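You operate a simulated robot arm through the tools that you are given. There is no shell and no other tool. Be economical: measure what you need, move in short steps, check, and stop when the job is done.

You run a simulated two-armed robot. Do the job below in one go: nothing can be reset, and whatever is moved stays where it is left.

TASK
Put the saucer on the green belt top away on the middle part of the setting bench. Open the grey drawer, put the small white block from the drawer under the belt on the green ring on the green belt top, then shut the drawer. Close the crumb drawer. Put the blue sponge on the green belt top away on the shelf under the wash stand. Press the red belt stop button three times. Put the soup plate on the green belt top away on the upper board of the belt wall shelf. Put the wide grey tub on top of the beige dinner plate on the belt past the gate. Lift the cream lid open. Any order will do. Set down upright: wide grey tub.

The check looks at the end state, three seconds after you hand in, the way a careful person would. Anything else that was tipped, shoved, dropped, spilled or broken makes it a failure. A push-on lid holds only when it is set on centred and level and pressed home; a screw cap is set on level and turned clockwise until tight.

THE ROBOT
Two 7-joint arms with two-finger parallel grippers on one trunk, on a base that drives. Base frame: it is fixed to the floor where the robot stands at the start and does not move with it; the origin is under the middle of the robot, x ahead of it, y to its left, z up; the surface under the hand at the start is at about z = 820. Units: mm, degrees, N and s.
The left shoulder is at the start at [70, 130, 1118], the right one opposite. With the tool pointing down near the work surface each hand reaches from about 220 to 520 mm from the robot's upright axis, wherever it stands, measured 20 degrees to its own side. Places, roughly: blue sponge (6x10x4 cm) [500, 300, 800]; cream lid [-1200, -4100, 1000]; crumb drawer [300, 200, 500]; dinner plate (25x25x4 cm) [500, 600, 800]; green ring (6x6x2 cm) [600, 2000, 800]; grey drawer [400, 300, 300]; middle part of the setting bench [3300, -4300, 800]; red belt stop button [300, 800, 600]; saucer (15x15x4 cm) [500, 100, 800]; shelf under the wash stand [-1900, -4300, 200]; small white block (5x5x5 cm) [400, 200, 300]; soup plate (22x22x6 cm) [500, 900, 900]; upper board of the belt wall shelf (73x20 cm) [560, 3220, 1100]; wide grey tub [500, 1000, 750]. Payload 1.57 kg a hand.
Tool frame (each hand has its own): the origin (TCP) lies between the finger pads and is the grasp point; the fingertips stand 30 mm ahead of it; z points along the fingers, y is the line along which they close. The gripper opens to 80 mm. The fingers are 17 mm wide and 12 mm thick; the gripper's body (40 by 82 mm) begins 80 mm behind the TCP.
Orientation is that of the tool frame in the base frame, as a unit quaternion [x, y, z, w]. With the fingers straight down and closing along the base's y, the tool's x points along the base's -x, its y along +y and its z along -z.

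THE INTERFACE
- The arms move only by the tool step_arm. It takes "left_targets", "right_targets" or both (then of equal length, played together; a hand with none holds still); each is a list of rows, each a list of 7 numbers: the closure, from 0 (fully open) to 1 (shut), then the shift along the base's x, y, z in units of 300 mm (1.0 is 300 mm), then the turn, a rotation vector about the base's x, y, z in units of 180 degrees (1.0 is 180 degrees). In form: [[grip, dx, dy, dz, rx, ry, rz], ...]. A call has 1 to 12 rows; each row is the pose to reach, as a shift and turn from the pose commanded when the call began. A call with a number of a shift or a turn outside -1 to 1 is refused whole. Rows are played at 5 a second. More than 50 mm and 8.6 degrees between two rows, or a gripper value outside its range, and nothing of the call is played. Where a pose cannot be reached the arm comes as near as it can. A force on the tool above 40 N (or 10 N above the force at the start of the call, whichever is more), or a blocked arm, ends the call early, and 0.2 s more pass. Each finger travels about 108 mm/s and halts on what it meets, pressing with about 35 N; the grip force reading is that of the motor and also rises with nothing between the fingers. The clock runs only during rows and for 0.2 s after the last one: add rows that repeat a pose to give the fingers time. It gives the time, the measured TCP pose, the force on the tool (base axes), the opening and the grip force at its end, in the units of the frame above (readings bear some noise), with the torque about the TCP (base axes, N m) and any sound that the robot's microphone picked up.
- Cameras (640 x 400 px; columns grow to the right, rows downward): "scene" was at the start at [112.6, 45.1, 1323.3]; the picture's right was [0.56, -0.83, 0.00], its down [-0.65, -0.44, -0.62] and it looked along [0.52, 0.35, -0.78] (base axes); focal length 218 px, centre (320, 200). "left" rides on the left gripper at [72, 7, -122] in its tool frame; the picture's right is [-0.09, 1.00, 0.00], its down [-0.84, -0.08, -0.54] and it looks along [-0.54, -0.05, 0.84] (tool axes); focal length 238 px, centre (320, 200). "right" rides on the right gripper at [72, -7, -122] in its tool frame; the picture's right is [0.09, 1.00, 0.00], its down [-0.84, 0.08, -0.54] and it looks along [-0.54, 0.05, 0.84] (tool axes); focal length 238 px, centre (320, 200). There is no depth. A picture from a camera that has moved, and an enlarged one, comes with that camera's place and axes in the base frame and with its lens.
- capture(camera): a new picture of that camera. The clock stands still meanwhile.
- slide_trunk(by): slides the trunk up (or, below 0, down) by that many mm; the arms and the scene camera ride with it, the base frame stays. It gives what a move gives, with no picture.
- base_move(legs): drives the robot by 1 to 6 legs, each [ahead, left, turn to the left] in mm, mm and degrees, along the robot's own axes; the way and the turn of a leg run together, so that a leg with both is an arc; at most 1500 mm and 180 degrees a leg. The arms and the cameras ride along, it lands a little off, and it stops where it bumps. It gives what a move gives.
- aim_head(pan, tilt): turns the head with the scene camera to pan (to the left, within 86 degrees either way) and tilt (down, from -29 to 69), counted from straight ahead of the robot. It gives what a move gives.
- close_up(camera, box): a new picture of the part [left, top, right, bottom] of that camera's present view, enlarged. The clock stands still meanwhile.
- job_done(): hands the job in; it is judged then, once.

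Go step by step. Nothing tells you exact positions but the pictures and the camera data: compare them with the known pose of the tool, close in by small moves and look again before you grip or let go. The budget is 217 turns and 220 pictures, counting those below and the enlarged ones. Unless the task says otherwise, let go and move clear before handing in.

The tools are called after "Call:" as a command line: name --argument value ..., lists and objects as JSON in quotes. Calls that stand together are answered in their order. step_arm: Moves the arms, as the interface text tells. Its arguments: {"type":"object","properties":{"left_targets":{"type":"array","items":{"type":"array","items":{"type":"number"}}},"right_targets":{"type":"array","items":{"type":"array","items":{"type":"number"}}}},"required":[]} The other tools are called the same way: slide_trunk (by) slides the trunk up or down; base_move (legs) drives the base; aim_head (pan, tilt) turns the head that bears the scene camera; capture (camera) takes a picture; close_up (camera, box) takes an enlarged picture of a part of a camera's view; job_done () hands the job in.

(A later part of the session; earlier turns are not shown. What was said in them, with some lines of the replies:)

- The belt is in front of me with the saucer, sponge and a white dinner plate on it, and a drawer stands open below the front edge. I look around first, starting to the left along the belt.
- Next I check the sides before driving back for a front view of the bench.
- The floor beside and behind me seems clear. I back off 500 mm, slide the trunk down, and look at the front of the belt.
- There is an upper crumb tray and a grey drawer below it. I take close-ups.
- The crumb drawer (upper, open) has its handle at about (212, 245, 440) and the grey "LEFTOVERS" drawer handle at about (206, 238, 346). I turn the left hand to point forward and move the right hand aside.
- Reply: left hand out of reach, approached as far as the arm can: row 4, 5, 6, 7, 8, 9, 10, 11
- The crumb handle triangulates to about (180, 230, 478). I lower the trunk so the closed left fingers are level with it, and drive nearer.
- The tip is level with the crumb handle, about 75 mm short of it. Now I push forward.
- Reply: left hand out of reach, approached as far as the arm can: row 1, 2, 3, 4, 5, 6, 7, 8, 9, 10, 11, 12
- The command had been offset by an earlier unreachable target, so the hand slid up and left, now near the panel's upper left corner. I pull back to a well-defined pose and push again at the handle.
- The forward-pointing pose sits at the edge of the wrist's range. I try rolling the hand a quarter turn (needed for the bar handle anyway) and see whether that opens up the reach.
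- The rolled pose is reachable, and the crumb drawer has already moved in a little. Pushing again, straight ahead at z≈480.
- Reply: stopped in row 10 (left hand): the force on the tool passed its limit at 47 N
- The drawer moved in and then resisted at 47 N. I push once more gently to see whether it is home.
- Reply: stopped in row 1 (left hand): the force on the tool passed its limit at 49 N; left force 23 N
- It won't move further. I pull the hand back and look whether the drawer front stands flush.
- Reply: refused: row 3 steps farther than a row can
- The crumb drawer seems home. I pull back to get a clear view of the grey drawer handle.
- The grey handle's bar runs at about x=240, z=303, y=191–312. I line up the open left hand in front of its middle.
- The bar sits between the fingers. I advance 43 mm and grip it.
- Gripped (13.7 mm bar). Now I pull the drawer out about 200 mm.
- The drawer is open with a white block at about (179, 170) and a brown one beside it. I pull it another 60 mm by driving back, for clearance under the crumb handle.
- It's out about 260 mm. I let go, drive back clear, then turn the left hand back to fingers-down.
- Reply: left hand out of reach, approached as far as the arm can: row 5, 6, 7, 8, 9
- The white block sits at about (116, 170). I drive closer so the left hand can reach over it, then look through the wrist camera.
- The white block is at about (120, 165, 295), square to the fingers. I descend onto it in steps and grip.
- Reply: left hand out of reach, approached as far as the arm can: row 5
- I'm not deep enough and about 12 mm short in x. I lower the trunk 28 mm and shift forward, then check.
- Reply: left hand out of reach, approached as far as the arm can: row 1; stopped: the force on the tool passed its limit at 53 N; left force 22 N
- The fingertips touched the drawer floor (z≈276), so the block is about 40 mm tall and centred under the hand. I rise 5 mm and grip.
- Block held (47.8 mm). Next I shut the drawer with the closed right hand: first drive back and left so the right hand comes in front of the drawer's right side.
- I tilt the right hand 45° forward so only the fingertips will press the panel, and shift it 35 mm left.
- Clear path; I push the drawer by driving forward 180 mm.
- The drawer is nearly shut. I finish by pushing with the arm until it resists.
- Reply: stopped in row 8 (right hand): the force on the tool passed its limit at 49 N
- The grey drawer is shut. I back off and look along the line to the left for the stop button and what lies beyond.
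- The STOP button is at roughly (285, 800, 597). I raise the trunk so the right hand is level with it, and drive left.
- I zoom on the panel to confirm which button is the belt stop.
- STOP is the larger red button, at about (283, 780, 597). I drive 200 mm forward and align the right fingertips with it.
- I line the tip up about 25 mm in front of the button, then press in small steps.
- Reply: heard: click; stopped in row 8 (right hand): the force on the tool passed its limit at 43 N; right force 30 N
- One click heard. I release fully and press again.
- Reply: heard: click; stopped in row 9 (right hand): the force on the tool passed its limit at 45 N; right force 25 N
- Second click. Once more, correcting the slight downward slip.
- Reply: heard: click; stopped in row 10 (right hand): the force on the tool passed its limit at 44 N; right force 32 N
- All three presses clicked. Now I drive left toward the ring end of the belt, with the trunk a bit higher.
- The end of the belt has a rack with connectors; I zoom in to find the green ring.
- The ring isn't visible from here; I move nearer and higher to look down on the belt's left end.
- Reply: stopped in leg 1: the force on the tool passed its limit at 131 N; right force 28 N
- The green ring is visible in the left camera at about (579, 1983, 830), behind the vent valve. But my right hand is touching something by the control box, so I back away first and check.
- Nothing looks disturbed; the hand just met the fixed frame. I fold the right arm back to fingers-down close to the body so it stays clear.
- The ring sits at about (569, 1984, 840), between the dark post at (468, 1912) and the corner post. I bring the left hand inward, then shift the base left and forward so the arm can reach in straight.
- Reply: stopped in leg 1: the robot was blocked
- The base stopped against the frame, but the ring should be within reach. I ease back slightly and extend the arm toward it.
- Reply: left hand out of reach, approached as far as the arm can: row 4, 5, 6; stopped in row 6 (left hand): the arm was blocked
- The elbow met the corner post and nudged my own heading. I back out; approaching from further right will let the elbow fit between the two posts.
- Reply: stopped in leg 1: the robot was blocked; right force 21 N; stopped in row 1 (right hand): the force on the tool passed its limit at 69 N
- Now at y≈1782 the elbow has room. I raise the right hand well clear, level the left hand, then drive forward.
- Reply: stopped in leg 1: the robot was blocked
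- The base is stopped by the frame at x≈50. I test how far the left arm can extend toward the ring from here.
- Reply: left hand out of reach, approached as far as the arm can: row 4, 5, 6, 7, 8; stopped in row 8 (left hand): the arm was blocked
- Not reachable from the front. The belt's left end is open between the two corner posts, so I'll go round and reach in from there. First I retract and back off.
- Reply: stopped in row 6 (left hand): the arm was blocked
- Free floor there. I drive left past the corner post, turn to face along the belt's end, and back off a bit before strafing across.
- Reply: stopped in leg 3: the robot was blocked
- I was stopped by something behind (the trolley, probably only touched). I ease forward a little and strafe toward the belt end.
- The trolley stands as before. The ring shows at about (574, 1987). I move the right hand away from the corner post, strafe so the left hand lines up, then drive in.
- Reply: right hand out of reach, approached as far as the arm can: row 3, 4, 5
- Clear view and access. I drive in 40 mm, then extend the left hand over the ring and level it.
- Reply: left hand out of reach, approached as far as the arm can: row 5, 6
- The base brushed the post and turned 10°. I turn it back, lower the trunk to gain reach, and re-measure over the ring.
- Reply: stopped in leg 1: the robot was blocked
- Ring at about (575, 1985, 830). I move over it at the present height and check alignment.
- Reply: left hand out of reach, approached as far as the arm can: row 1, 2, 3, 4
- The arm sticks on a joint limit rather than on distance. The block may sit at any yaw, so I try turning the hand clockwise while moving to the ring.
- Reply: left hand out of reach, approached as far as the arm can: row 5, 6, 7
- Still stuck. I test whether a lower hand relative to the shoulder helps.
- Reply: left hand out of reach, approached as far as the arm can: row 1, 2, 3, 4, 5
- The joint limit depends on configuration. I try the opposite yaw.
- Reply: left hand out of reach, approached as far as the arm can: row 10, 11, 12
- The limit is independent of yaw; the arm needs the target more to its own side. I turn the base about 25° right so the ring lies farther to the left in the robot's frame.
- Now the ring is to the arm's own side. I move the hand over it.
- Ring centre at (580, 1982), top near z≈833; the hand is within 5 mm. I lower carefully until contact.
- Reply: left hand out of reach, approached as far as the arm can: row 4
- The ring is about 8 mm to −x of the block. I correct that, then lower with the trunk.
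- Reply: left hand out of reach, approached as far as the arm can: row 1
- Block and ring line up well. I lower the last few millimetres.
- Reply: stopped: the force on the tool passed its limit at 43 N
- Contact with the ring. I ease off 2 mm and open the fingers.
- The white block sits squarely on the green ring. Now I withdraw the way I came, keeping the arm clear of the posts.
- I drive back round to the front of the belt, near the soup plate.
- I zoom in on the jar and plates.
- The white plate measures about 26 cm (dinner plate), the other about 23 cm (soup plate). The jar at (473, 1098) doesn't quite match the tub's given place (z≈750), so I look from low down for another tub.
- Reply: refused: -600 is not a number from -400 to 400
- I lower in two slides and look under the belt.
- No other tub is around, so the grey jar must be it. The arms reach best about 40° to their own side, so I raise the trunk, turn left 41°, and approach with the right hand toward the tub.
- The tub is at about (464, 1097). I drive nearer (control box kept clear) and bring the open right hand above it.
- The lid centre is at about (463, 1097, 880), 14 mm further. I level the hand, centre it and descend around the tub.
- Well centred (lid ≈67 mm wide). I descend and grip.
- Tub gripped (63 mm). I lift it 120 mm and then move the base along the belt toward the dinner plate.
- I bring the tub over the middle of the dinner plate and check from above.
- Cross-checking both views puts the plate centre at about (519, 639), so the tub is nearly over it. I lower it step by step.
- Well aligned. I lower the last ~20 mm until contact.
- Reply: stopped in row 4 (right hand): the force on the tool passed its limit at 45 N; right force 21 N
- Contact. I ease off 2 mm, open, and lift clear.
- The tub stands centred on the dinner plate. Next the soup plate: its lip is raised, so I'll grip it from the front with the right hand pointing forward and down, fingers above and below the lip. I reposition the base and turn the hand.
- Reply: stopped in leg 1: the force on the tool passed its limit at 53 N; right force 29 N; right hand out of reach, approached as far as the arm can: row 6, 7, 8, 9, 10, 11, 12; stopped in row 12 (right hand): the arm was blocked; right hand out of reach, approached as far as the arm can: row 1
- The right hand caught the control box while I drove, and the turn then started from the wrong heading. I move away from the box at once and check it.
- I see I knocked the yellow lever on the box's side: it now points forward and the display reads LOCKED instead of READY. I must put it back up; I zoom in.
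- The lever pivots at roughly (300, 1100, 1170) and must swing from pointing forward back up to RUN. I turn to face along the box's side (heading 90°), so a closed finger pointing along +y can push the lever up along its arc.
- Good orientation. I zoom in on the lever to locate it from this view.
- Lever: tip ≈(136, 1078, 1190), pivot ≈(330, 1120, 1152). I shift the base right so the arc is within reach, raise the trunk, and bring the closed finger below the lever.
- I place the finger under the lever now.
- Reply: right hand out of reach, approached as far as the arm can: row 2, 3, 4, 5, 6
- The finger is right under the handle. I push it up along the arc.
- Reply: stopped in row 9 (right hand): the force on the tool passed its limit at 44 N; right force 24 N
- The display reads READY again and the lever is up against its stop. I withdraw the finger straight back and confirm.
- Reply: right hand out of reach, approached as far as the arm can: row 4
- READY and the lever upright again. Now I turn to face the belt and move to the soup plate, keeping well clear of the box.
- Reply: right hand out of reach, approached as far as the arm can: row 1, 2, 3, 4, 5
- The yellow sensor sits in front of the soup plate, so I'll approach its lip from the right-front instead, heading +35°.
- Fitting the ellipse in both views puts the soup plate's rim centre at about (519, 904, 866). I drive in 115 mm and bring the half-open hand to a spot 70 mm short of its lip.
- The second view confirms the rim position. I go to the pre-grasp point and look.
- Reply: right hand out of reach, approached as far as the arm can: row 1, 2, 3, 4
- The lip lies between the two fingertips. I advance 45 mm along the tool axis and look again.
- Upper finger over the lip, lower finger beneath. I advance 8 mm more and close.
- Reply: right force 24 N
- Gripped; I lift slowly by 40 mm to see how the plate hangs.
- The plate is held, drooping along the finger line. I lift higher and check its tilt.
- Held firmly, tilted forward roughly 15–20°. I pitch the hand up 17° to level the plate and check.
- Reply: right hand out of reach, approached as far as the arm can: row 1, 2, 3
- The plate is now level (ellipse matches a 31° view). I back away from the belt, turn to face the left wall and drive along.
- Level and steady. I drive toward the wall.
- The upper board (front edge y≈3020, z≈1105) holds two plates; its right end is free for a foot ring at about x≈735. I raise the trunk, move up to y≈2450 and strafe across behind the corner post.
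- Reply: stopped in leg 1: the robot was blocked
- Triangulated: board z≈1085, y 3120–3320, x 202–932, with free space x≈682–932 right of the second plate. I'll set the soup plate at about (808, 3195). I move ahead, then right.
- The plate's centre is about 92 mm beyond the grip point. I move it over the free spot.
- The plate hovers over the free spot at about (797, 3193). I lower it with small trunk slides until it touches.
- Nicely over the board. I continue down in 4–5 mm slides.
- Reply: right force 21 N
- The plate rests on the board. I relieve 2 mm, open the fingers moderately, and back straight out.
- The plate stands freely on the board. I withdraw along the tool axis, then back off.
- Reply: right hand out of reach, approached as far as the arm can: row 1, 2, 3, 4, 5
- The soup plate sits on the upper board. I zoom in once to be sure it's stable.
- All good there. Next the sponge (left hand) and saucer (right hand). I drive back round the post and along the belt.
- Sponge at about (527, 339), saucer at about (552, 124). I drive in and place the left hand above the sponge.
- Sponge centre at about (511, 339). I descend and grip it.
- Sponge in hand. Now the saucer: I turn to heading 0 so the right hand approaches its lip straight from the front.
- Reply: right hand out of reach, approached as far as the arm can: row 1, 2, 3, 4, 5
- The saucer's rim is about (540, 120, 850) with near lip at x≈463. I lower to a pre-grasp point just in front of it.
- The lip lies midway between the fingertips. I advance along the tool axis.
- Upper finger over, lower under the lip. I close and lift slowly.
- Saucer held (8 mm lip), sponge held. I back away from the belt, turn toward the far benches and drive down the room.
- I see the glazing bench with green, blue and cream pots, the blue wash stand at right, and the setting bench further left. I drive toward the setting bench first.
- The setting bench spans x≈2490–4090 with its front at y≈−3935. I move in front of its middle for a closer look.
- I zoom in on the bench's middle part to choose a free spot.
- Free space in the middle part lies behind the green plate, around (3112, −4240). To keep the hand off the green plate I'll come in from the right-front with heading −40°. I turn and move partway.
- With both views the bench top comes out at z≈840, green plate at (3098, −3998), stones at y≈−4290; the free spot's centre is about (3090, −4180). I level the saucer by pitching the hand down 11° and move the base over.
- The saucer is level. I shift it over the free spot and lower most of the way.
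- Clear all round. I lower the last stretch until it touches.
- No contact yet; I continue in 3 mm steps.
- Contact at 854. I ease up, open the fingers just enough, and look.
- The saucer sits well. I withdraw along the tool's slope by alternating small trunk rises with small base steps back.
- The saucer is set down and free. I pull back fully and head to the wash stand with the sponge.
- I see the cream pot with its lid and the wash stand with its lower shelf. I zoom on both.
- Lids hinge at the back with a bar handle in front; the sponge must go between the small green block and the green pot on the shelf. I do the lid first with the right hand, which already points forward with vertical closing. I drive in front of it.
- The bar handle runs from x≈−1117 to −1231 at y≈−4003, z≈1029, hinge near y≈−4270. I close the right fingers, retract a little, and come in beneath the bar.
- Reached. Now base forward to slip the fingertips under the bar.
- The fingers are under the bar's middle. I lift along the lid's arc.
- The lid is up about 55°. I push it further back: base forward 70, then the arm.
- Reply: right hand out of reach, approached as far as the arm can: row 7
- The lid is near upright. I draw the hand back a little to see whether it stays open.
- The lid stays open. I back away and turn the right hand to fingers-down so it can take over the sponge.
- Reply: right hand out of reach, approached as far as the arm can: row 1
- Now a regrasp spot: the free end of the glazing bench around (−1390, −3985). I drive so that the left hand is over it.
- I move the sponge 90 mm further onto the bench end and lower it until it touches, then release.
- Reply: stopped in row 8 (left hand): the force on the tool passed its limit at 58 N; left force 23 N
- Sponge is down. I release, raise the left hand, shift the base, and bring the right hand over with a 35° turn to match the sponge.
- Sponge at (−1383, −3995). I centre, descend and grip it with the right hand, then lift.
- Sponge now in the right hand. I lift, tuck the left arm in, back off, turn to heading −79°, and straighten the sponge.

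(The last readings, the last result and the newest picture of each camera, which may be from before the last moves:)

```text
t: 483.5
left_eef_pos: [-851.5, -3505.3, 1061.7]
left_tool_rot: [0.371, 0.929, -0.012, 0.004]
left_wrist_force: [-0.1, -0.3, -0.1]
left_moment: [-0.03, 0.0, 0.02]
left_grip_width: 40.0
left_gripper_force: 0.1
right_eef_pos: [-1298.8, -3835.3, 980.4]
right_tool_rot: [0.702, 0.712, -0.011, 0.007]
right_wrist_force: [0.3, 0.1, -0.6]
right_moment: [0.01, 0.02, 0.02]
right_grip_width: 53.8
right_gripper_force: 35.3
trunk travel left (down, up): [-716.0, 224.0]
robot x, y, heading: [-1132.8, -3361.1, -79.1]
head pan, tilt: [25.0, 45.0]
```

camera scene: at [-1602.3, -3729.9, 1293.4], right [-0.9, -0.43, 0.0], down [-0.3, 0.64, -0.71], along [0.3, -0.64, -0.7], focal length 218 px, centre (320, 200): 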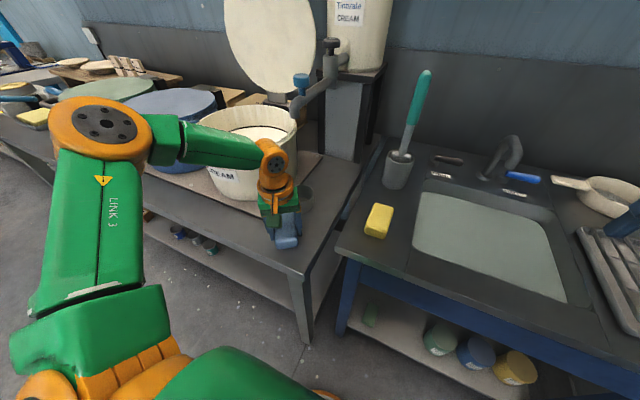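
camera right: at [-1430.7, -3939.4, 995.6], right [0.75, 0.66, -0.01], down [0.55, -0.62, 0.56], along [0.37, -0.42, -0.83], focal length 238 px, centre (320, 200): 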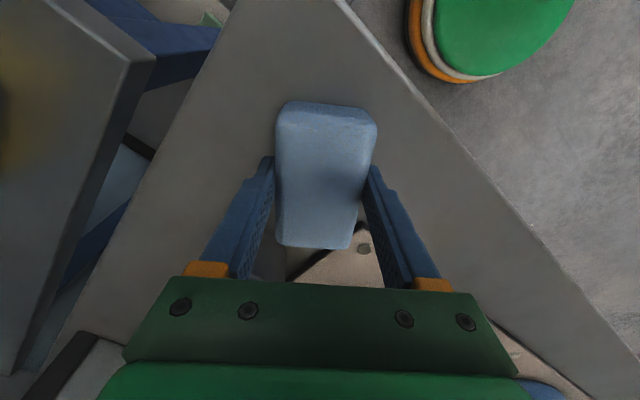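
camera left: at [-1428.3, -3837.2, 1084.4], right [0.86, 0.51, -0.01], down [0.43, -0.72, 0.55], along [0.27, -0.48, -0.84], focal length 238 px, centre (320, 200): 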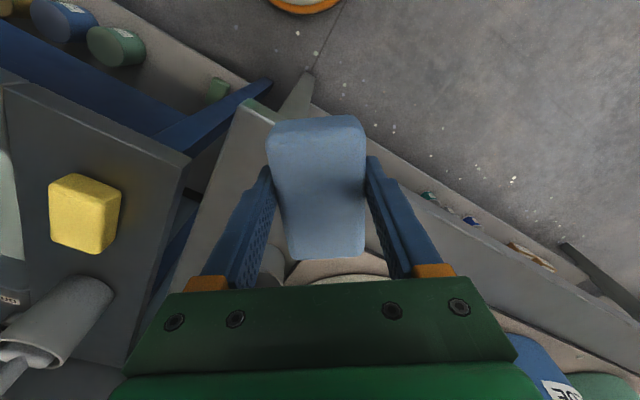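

I extend the right hand to the planned offset, strafe in front of the wash stand, and lower the trunk.

Call:
step_arm --right_targets '[[1, -0.07, 0.02, -0.09, 0, 0, 0], [1, -0.14, 0.04, -0.18, 0, 0, 0], [1, -0.22, 0.06, -0.27, 0, 0, 0], [1, -0.29, 0.07, -0.37, 0, 0, 0]]'

Call:
base_move --legs '[[57, -433, 0]]'

Call:
slide_trunk --by -400

Call:
slide_trunk --by -190

Call:
aim_head --pan -40 --tilt 35

Call:
capture --camera "scene"

Call:
capture --camera "right"

```text
t: 484.5
left_eef_pos: [-850.9, -3503.8, 1062.9]
left_tool_rot: [0.37, 0.929, -0.011, 0.005]
left_wrist_force: [-0.8, -0.3, 0.0]
left_moment: [0.04, -0.01, 0.0]
left_grip_width: 40.3
left_gripper_force: 0.0
right_eef_pos: [-1386.4, -3814.1, 868.9]
right_tool_rot: [0.701, 0.713, -0.01, 0.007]
right_wrist_force: [0.3, -0.3, -0.7]
right_moment: [-0.03, -0.02, 0.02]
right_grip_width: 53.8
right_gripper_force: 35.4
trunk travel left (down, up): [-716.0, 224.0]
robot x, y, heading: [-1132.8, -3360.3, -78.9]
head pan, tilt: [25.0, 45.0]
```

```text
t: 487.2
left_eef_pos: [-1268.2, -3642.4, 1061.8]
left_tool_rot: [0.371, 0.929, -0.012, 0.004]
left_wrist_force: [-0.4, 0.1, 0.5]
left_moment: [-0.02, -0.01, 0.0]
left_grip_width: 39.8
left_gripper_force: 0.0
right_eef_pos: [-1803.5, -3952.5, 870.8]
right_tool_rot: [0.701, 0.713, -0.011, 0.007]
right_wrist_force: [-0.5, 0.0, -0.5]
right_moment: [-0.01, 0.0, 0.0]
right_grip_width: 53.7
right_gripper_force: 34.9
trunk travel left (down, up): [-716.0, 224.0]
robot x, y, heading: [-1545.7, -3497.4, -79.1]
head pan, tilt: [25.0, 45.0]
```

```text
t: 491.0
left_eef_pos: [-1267.9, -3643.5, 662.5]
left_tool_rot: [0.372, 0.928, -0.01, 0.004]
left_wrist_force: [-0.1, -0.2, 0.3]
left_moment: [0.02, 0.0, 0.01]
left_grip_width: 39.9
left_gripper_force: 0.0
right_eef_pos: [-1803.2, -3952.3, 470.4]
right_tool_rot: [0.7, 0.714, -0.01, 0.007]
right_wrist_force: [0.2, -0.9, -0.2]
right_moment: [-0.01, 0.03, -0.03]
right_grip_width: 53.5
right_gripper_force: 35.0
trunk travel left (down, up): [-316.0, 624.0]
robot x, y, heading: [-1555.0, -3501.2, -79.0]
head pan, tilt: [25.0, 45.0]
```

```text
t: 493.1
left_eef_pos: [-1268.9, -3644.3, 471.0]
left_tool_rot: [0.371, 0.929, -0.011, 0.004]
left_wrist_force: [0.7, -0.6, -0.1]
left_moment: [0.01, -0.02, 0.0]
left_grip_width: 39.9
left_gripper_force: 0.0
right_eef_pos: [-1804.0, -3952.3, 279.7]
right_tool_rot: [0.701, 0.713, -0.01, 0.007]
right_wrist_force: [0.1, 0.3, 0.0]
right_moment: [0.0, 0.04, 0.02]
right_grip_width: 53.2
right_gripper_force: 34.6
trunk travel left (down, up): [-126.0, 814.0]
robot x, y, heading: [-1550.0, -3499.0, -79.1]
head pan, tilt: [25.0, 45.0]
```

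```text
t: 494.4
left_eef_pos: [-1269.0, -3644.6, 471.1]
left_tool_rot: [0.371, 0.928, -0.011, 0.004]
left_wrist_force: [0.7, -0.9, 0.0]
left_moment: [0.0, 0.01, -0.01]
left_grip_width: 40.0
left_gripper_force: 0.1
right_eef_pos: [-1803.0, -3953.1, 279.4]
right_tool_rot: [0.701, 0.713, -0.01, 0.006]
right_wrist_force: [0.5, -0.2, -0.2]
right_moment: [-0.01, -0.02, 0.01]
right_grip_width: 53.7
right_gripper_force: 35.4
trunk travel left (down, up): [-126.0, 814.0]
robot x, y, heading: [-1547.6, -3499.6, -79.0]
head pan, tilt: [-40.0, 35.0]
```

```text
23 pictures are left
camera scene: at [-1582.6, -3623.7, 717.2], right [-0.88, 0.48, 0.0], down [0.28, 0.5, -0.82], along [-0.4, -0.72, -0.57], focal length 218 px, centre (320, 200)
```

scene: 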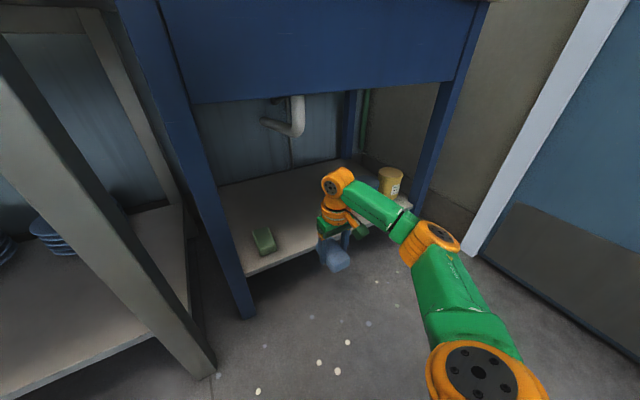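

```text
22 pictures are left
camera right: at [-1809.8, -3879.1, 400.1], right [0.99, 0.11, -0.01], down [0.09, -0.82, 0.56], along [0.05, -0.56, -0.83], focal length 238 px, centre (320, 200)
```

right: 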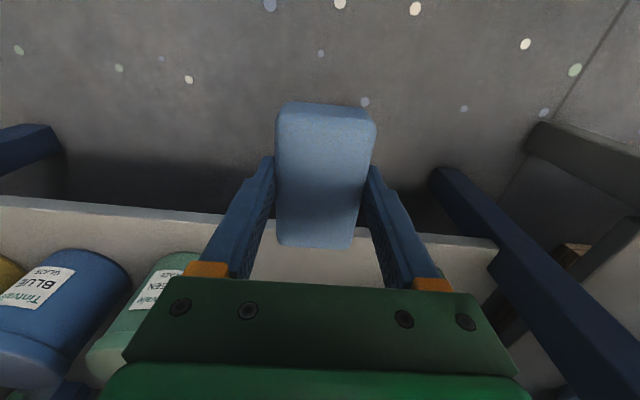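

The sponge is lined up between the green block and the green pot, shelf edge at y≈−4049. I move in.

Call:
base_move --legs '[[156, -30, 0]]'

Call:
capture --camera "right"

Call:
capture --camera "scene"

```text
t: 495.9
left_eef_pos: [-1267.4, -3801.6, 471.7]
left_tool_rot: [0.37, 0.929, -0.012, 0.004]
left_wrist_force: [0.0, -1.7, -0.3]
left_moment: [0.01, 0.01, 0.0]
left_grip_width: 40.1
left_gripper_force: 0.1
right_eef_pos: [-1803.3, -4113.2, 279.3]
right_tool_rot: [0.7, 0.714, -0.009, 0.007]
right_wrist_force: [-0.2, -0.2, -0.7]
right_moment: [-0.01, 0.03, -0.03]
right_grip_width: 53.4
right_gripper_force: 34.9
trunk travel left (down, up): [-126.0, 814.0]
robot x, y, heading: [-1551.7, -3660.6, -78.9]
head pan, tilt: [-40.0, 35.0]
```

```text
21 pictures are left
camera right: at [-1808.7, -4038.5, 400.0], right [0.99, 0.11, -0.01], down [0.1, -0.82, 0.56], along [0.06, -0.56, -0.83], focal length 238 px, centre (320, 200)
```

right: 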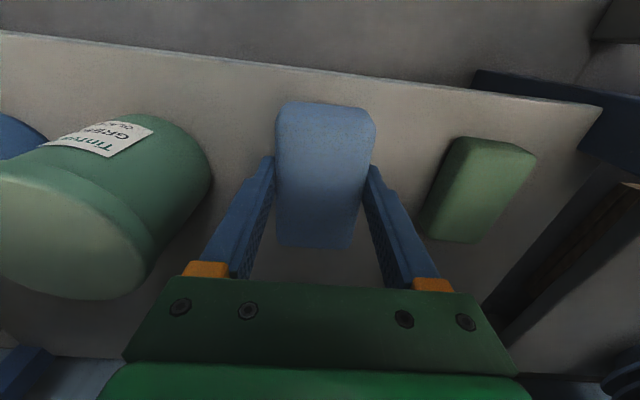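

```text
20 pictures are left
camera scene: at [-1581.9, -3782.9, 717.2], right [-0.88, 0.48, 0.0], down [0.28, 0.5, -0.82], along [-0.4, -0.72, -0.57], focal length 218 px, centre (320, 200)
```

scene: 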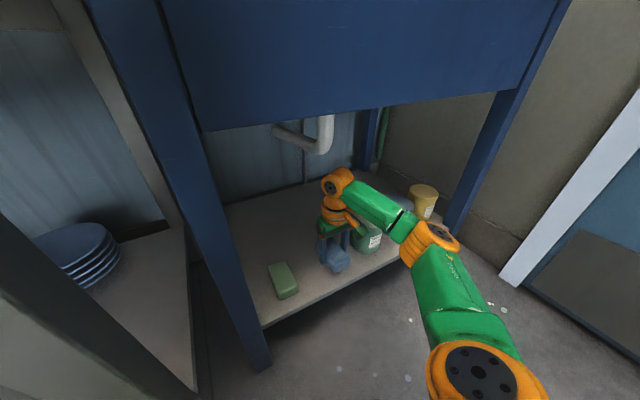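

The sponge is over the shelf with clear neighbours. I lower it until it touches.

Call:
slide_trunk --by -22

Call:
slide_trunk --by -12

```text
t: 496.5
left_eef_pos: [-1267.6, -3802.2, 449.1]
left_tool_rot: [0.37, 0.929, -0.01, 0.004]
left_wrist_force: [-0.6, 0.5, -0.5]
left_moment: [-0.02, 0.01, -0.02]
left_grip_width: 39.8
left_gripper_force: 0.0
right_eef_pos: [-1801.6, -4112.5, 257.7]
right_tool_rot: [0.701, 0.713, -0.01, 0.006]
right_wrist_force: [0.3, -1.0, -1.3]
right_moment: [0.0, 0.01, -0.02]
right_grip_width: 53.5
right_gripper_force: 34.9
trunk travel left (down, up): [-104.0, 836.0]
robot x, y, heading: [-1548.1, -3663.1, -78.9]
head pan, tilt: [-40.0, 35.0]
```

```text
t: 497.1
left_eef_pos: [-1268.3, -3802.5, 437.7]
left_tool_rot: [0.371, 0.929, -0.012, 0.003]
left_wrist_force: [-0.1, -0.5, 0.1]
left_moment: [0.03, 0.0, 0.03]
left_grip_width: 40.3
left_gripper_force: 0.0
right_eef_pos: [-1802.0, -4112.3, 245.6]
right_tool_rot: [0.701, 0.713, -0.01, 0.007]
right_wrist_force: [0.3, -0.1, -0.1]
right_moment: [-0.01, -0.02, 0.03]
right_grip_width: 53.3
right_gripper_force: 35.2
trunk travel left (down, up): [-92.0, 848.0]
robot x, y, heading: [-1545.9, -3656.2, -78.7]
head pan, tilt: [-40.0, 35.0]
```

Call:
slide_trunk --by -10

Call:
slide_trunk --by -8

Call:
slide_trunk --by -8

```text
t: 497.7
left_eef_pos: [-1267.5, -3802.7, 427.9]
left_tool_rot: [0.371, 0.929, -0.011, 0.005]
left_wrist_force: [0.3, -0.5, -0.6]
left_moment: [0.01, -0.02, 0.0]
left_grip_width: 40.1
left_gripper_force: 0.1
right_eef_pos: [-1802.3, -4112.8, 235.4]
right_tool_rot: [0.701, 0.713, -0.01, 0.007]
right_wrist_force: [0.0, 0.4, -0.7]
right_moment: [0.03, -0.04, 0.02]
right_grip_width: 53.5
right_gripper_force: 34.8
trunk travel left (down, up): [-82.0, 858.0]
robot x, y, heading: [-1549.0, -3657.4, -78.9]
head pan, tilt: [-40.0, 35.0]
```

```text
t: 498.5
left_eef_pos: [-1267.6, -3801.4, 419.5]
left_tool_rot: [0.371, 0.928, -0.016, 0.003]
left_wrist_force: [-0.9, -0.3, 0.1]
left_moment: [0.03, 0.01, -0.06]
left_grip_width: 39.9
left_gripper_force: 0.1
right_eef_pos: [-1802.5, -4112.7, 235.2]
right_tool_rot: [0.702, 0.712, -0.016, 0.01]
right_wrist_force: [1.8, 9.3, 27.9]
right_moment: [0.47, -0.23, 0.02]
right_grip_width: 53.8
right_gripper_force: 35.4
trunk travel left (down, up): [-75.0, 865.0]
robot x, y, heading: [-1548.1, -3660.0, -79.1]
head pan, tilt: [-40.0, 35.0]
stopped: the force on the tool passed its limit at 41 N (the readings are from after the stop); the commanded pose is now the measured one
```

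```text
t: 498.8
left_eef_pos: [-1266.4, -3801.5, 418.7]
left_tool_rot: [0.371, 0.928, -0.015, 0.004]
left_wrist_force: [1.0, 1.4, 0.0]
left_moment: [-0.01, -0.02, 0.03]
left_grip_width: 40.0
left_gripper_force: 0.0
right_eef_pos: [-1801.2, -4112.6, 234.8]
right_tool_rot: [0.701, 0.713, -0.016, 0.013]
right_wrist_force: [2.3, 8.5, 28.8]
right_moment: [0.5, -0.12, 0.05]
right_grip_width: 53.6
right_gripper_force: 34.4
trunk travel left (down, up): [-73.0, 867.0]
robot x, y, heading: [-1544.2, -3658.4, -79.1]
head pan, tilt: [-40.0, 35.0]
stopped: the force on the tool passed its limit at 45 N (the readings are from after the stop); the commanded pose is now the measured one
```

The sponge rests on the shelf (contact at 235). I relieve the pressure, open, rise and check.

Call:
slide_trunk --by 7

Call:
step_arm --right_targets '[[0.4, 0, 0, 0, 0, 0, 0], [0, 0, 0, 0, 0, 0, 0], [0, 0, 0, 0, 0, 0, 0]]'

Call:
slide_trunk --by 70

Call:
capture --camera "right"

```text
t: 499.4
left_eef_pos: [-1267.2, -3803.1, 425.1]
left_tool_rot: [0.371, 0.929, -0.011, 0.004]
left_wrist_force: [-0.2, 0.5, -0.2]
left_moment: [-0.01, -0.01, 0.02]
left_grip_width: 39.7
left_gripper_force: 0.1
right_eef_pos: [-1803.7, -4113.4, 235.8]
right_tool_rot: [0.702, 0.712, -0.012, 0.01]
right_wrist_force: [-0.2, -0.2, 0.0]
right_moment: [-0.03, 0.01, 0.01]
right_grip_width: 53.7
right_gripper_force: 35.3
trunk travel left (down, up): [-80.0, 860.0]
robot x, y, heading: [-1548.2, -3657.1, -79.1]
head pan, tilt: [-40.0, 35.0]
```

```text
t: 500.2
left_eef_pos: [-1267.7, -3803.2, 426.1]
left_tool_rot: [0.372, 0.928, -0.011, 0.003]
left_wrist_force: [-0.7, 1.1, -0.2]
left_moment: [0.0, -0.01, 0.01]
left_grip_width: 39.9
left_gripper_force: 0.1
right_eef_pos: [-1802.2, -4113.6, 235.3]
right_tool_rot: [0.701, 0.713, -0.013, 0.01]
right_wrist_force: [-0.1, -0.2, -0.1]
right_moment: [-0.01, 0.0, 0.02]
right_grip_width: 79.9
right_gripper_force: 0.1
trunk travel left (down, up): [-80.0, 860.0]
robot x, y, heading: [-1546.7, -3658.2, -78.9]
head pan, tilt: [-40.0, 35.0]
```

```text
t: 501.3
left_eef_pos: [-1268.9, -3801.7, 495.7]
left_tool_rot: [0.371, 0.929, -0.012, 0.004]
left_wrist_force: [-0.5, -0.9, 0.8]
left_moment: [-0.02, 0.03, -0.02]
left_grip_width: 40.0
left_gripper_force: 0.0
right_eef_pos: [-1803.2, -4115.0, 306.9]
right_tool_rot: [0.701, 0.713, -0.013, 0.01]
right_wrist_force: [-0.4, -0.7, -0.1]
right_moment: [0.02, 0.02, -0.02]
right_grip_width: 79.9
right_gripper_force: 0.0
trunk travel left (down, up): [-150.0, 790.0]
robot x, y, heading: [-1548.4, -3661.1, -79.2]
head pan, tilt: [-40.0, 35.0]
```

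```text
19 pictures are left
camera right: at [-1809.3, -4038.6, 426.1], right [0.99, 0.11, -0.01], down [0.09, -0.82, 0.57], along [0.06, -0.57, -0.82], focal length 238 px, centre (320, 200)
```

right: 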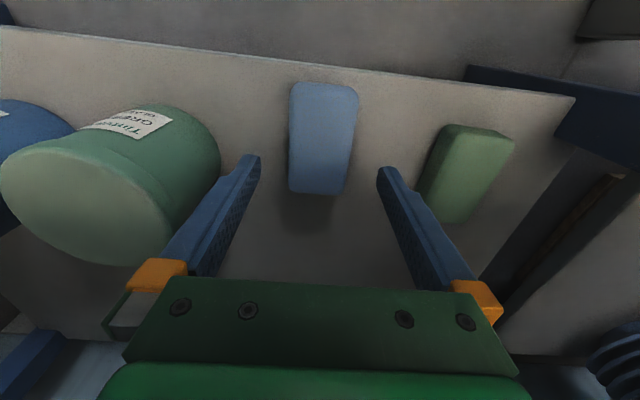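

The sponge lies on the shelf, clear of its neighbours. I back out and take a final look at the wash stand and the cream pot.

Call:
base_move --legs '[[-245, 48, 0], [-150, 0, 0]]'

Call:
slide_trunk --by 400

Call:
aim_head --pan -5 --tilt 20

Call:
capture --camera "scene"

```text
t: 504.1
left_eef_pos: [-1296.7, -3403.6, 496.7]
left_tool_rot: [0.37, 0.929, -0.012, 0.003]
left_wrist_force: [1.2, 0.0, 0.7]
left_moment: [0.01, -0.01, -0.02]
left_grip_width: 40.0
left_gripper_force: 0.1
right_eef_pos: [-1830.9, -3715.7, 306.4]
right_tool_rot: [0.701, 0.713, -0.013, 0.01]
right_wrist_force: [0.6, 0.6, 0.1]
right_moment: [0.02, 0.01, -0.02]
right_grip_width: 80.1
right_gripper_force: 0.1
trunk travel left (down, up): [-150.0, 790.0]
robot x, y, heading: [-1576.7, -3257.8, -78.8]
head pan, tilt: [-40.0, 35.0]
```

```text
t: 507.9
left_eef_pos: [-1297.4, -3404.2, 896.5]
left_tool_rot: [0.37, 0.929, -0.012, 0.004]
left_wrist_force: [0.3, -0.1, -0.2]
left_moment: [0.0, -0.02, -0.01]
left_grip_width: 39.9
left_gripper_force: 0.0
right_eef_pos: [-1831.0, -3715.6, 706.0]
right_tool_rot: [0.701, 0.713, -0.013, 0.011]
right_wrist_force: [0.4, 1.0, -0.2]
right_moment: [0.03, 0.0, -0.02]
right_grip_width: 80.1
right_gripper_force: 0.1
trunk travel left (down, up): [-550.0, 390.0]
robot x, y, heading: [-1575.7, -3260.8, -78.6]
head pan, tilt: [-40.0, 35.0]
```

```text
t: 508.9
left_eef_pos: [-1297.0, -3404.2, 897.5]
left_tool_rot: [0.37, 0.929, -0.011, 0.005]
left_wrist_force: [0.7, -0.3, 0.2]
left_moment: [-0.03, -0.01, -0.04]
left_grip_width: 40.1
left_gripper_force: 0.1
right_eef_pos: [-1830.4, -3716.4, 705.9]
right_tool_rot: [0.701, 0.713, -0.013, 0.01]
right_wrist_force: [0.7, 0.6, -0.6]
right_moment: [0.0, 0.05, -0.01]
right_grip_width: 79.8
right_gripper_force: 0.1
trunk travel left (down, up): [-550.0, 390.0]
robot x, y, heading: [-1577.4, -3263.6, -79.0]
head pan, tilt: [-5.0, 20.0]
```

```text
18 pictures are left
camera scene: at [-1558.6, -3400.2, 1165.0], right [-0.99, -0.11, 0.0], down [-0.04, 0.34, -0.94], along [0.1, -0.93, -0.34], focal length 218 px, centre (320, 200)
```

scene: 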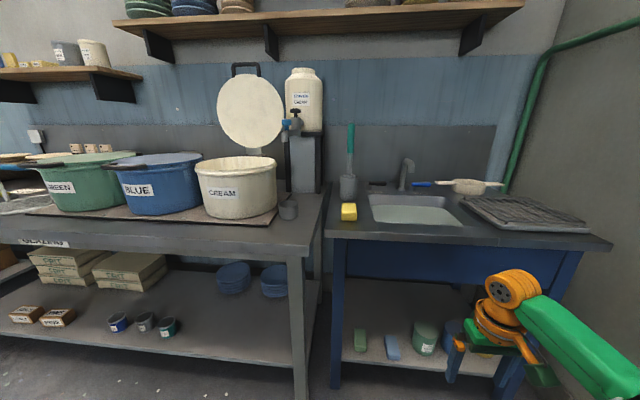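

Sponge on the shelf, cream lid open. With budget left, I drive back for one check of the drawers and the belt.

Call:
base_move --legs '[[-200, 0, 0], [0, 0, 79], [870, 0, 0], [0, 1500, 0], [0, 1500, 0], [0, 300, 0]]'

Call:
aim_head --pan 5 --tilt 22

Call:
capture --camera "scene"

Call:
close_up --camera "scene" --box '[220, 160, 440, 320]'

```text
t: 533.8
left_eef_pos: [-577.5, 496.8, 894.8]
left_tool_rot: [-0.304, 0.953, -0.007, 0.011]
left_wrist_force: [0.1, 0.6, -0.5]
left_moment: [-0.01, -0.01, 0.0]
left_grip_width: 40.2
left_gripper_force: 0.0
right_eef_pos: [-374.7, -87.7, 706.1]
right_tool_rot: [0.088, 0.996, -0.004, 0.016]
right_wrist_force: [0.6, -0.2, -0.4]
right_moment: [0.0, 0.0, 0.0]
right_grip_width: 79.9
right_gripper_force: 0.0
trunk travel left (down, up): [-550.0, 390.0]
robot x, y, heading: [-772.2, 251.1, 0.1]
head pan, tilt: [-5.0, 20.0]
```

```text
t: 534.5
left_eef_pos: [-577.5, 496.7, 896.3]
left_tool_rot: [-0.303, 0.953, -0.006, 0.01]
left_wrist_force: [0.2, -1.0, -0.2]
left_moment: [0.0, 0.0, -0.02]
left_grip_width: 39.8
left_gripper_force: 0.0
right_eef_pos: [-374.4, -88.5, 706.2]
right_tool_rot: [0.088, 0.996, -0.003, 0.017]
right_wrist_force: [-0.2, 0.7, 0.6]
right_moment: [-0.02, 0.03, 0.01]
right_grip_width: 80.1
right_gripper_force: 0.1
trunk travel left (down, up): [-550.0, 390.0]
robot x, y, heading: [-774.6, 245.7, 0.3]
head pan, tilt: [5.0, 22.0]
```

```text
17 pictures are left
camera scene: at [-629.2, 259.2, 1161.8], right [0.09, -1.0, 0.0], down [-0.37, -0.03, -0.93], along [0.92, 0.08, -0.37], focal length 218 px, centre (320, 200)
```

scene: 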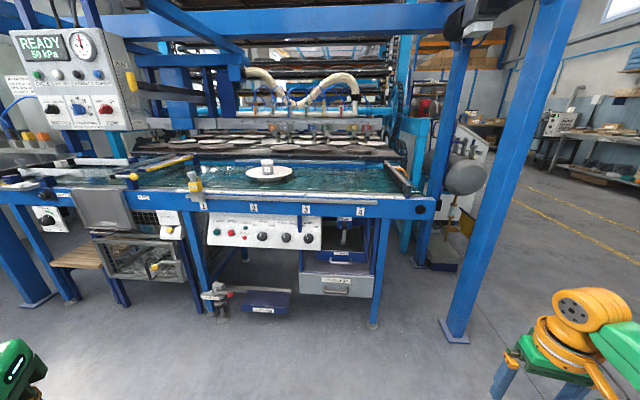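

```text
2.50 times, centred on (330, 240) of scene
camera zoom: at [-629.2, 259.2, 1161.8], right [0.09, -1.0, 0.0], down [-0.37, -0.03, -0.93], along [0.92, 0.08, -0.37], focal length 544 px, centre (295, 100)
```

zoom: 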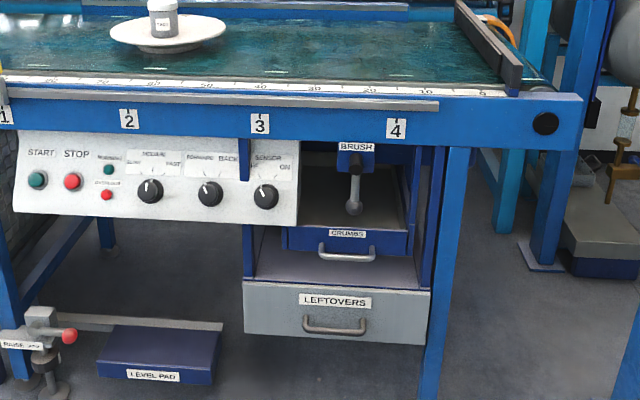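

All eight jobs are done: the crumb and grey drawers are shut, the tub stands on the plate, and the panel reads READY. I'm handing in.

Call:
job_done

```text
The job is handed in.
```

I finished all eight jobs and handed in; I checked each result by camera. On the way I bumped a few things.

- **Saucer:** it is on the middle part of the setting bench, behind the green plate.
- **White block:** it sits on the green ring, and the grey drawer is shut.
- **Crumb drawer:** it is pushed in to its stop.
- **Sponge:** it is on the shelf under the wash stand.
- **Belt stop button:** I pressed it three times and heard a click each time.
- **Soup plate:** it is on the upper board of the belt wall shelf, at the right end.
- **Grey tub:** it stands upright in the middle of the dinner plate. I took the only grey container on the belt, a jar labelled "GROG", to be the wide grey tub. I took the white 25 cm plate to be the beige dinner plate.
- **Cream lid:** it is open and staying up.

**Bumps along the way:**
- My right arm knocked the yellow lever on the control box to LOCKED. I pushed it back up to RUN, and the display reads READY again.
- I backed into something by the left wall, probably the orange trolley. It looked unmoved.
- The right hand also pressed hard against the belt frame, and the base and elbow touched the corner post. I saw nothing out of place afterwards.
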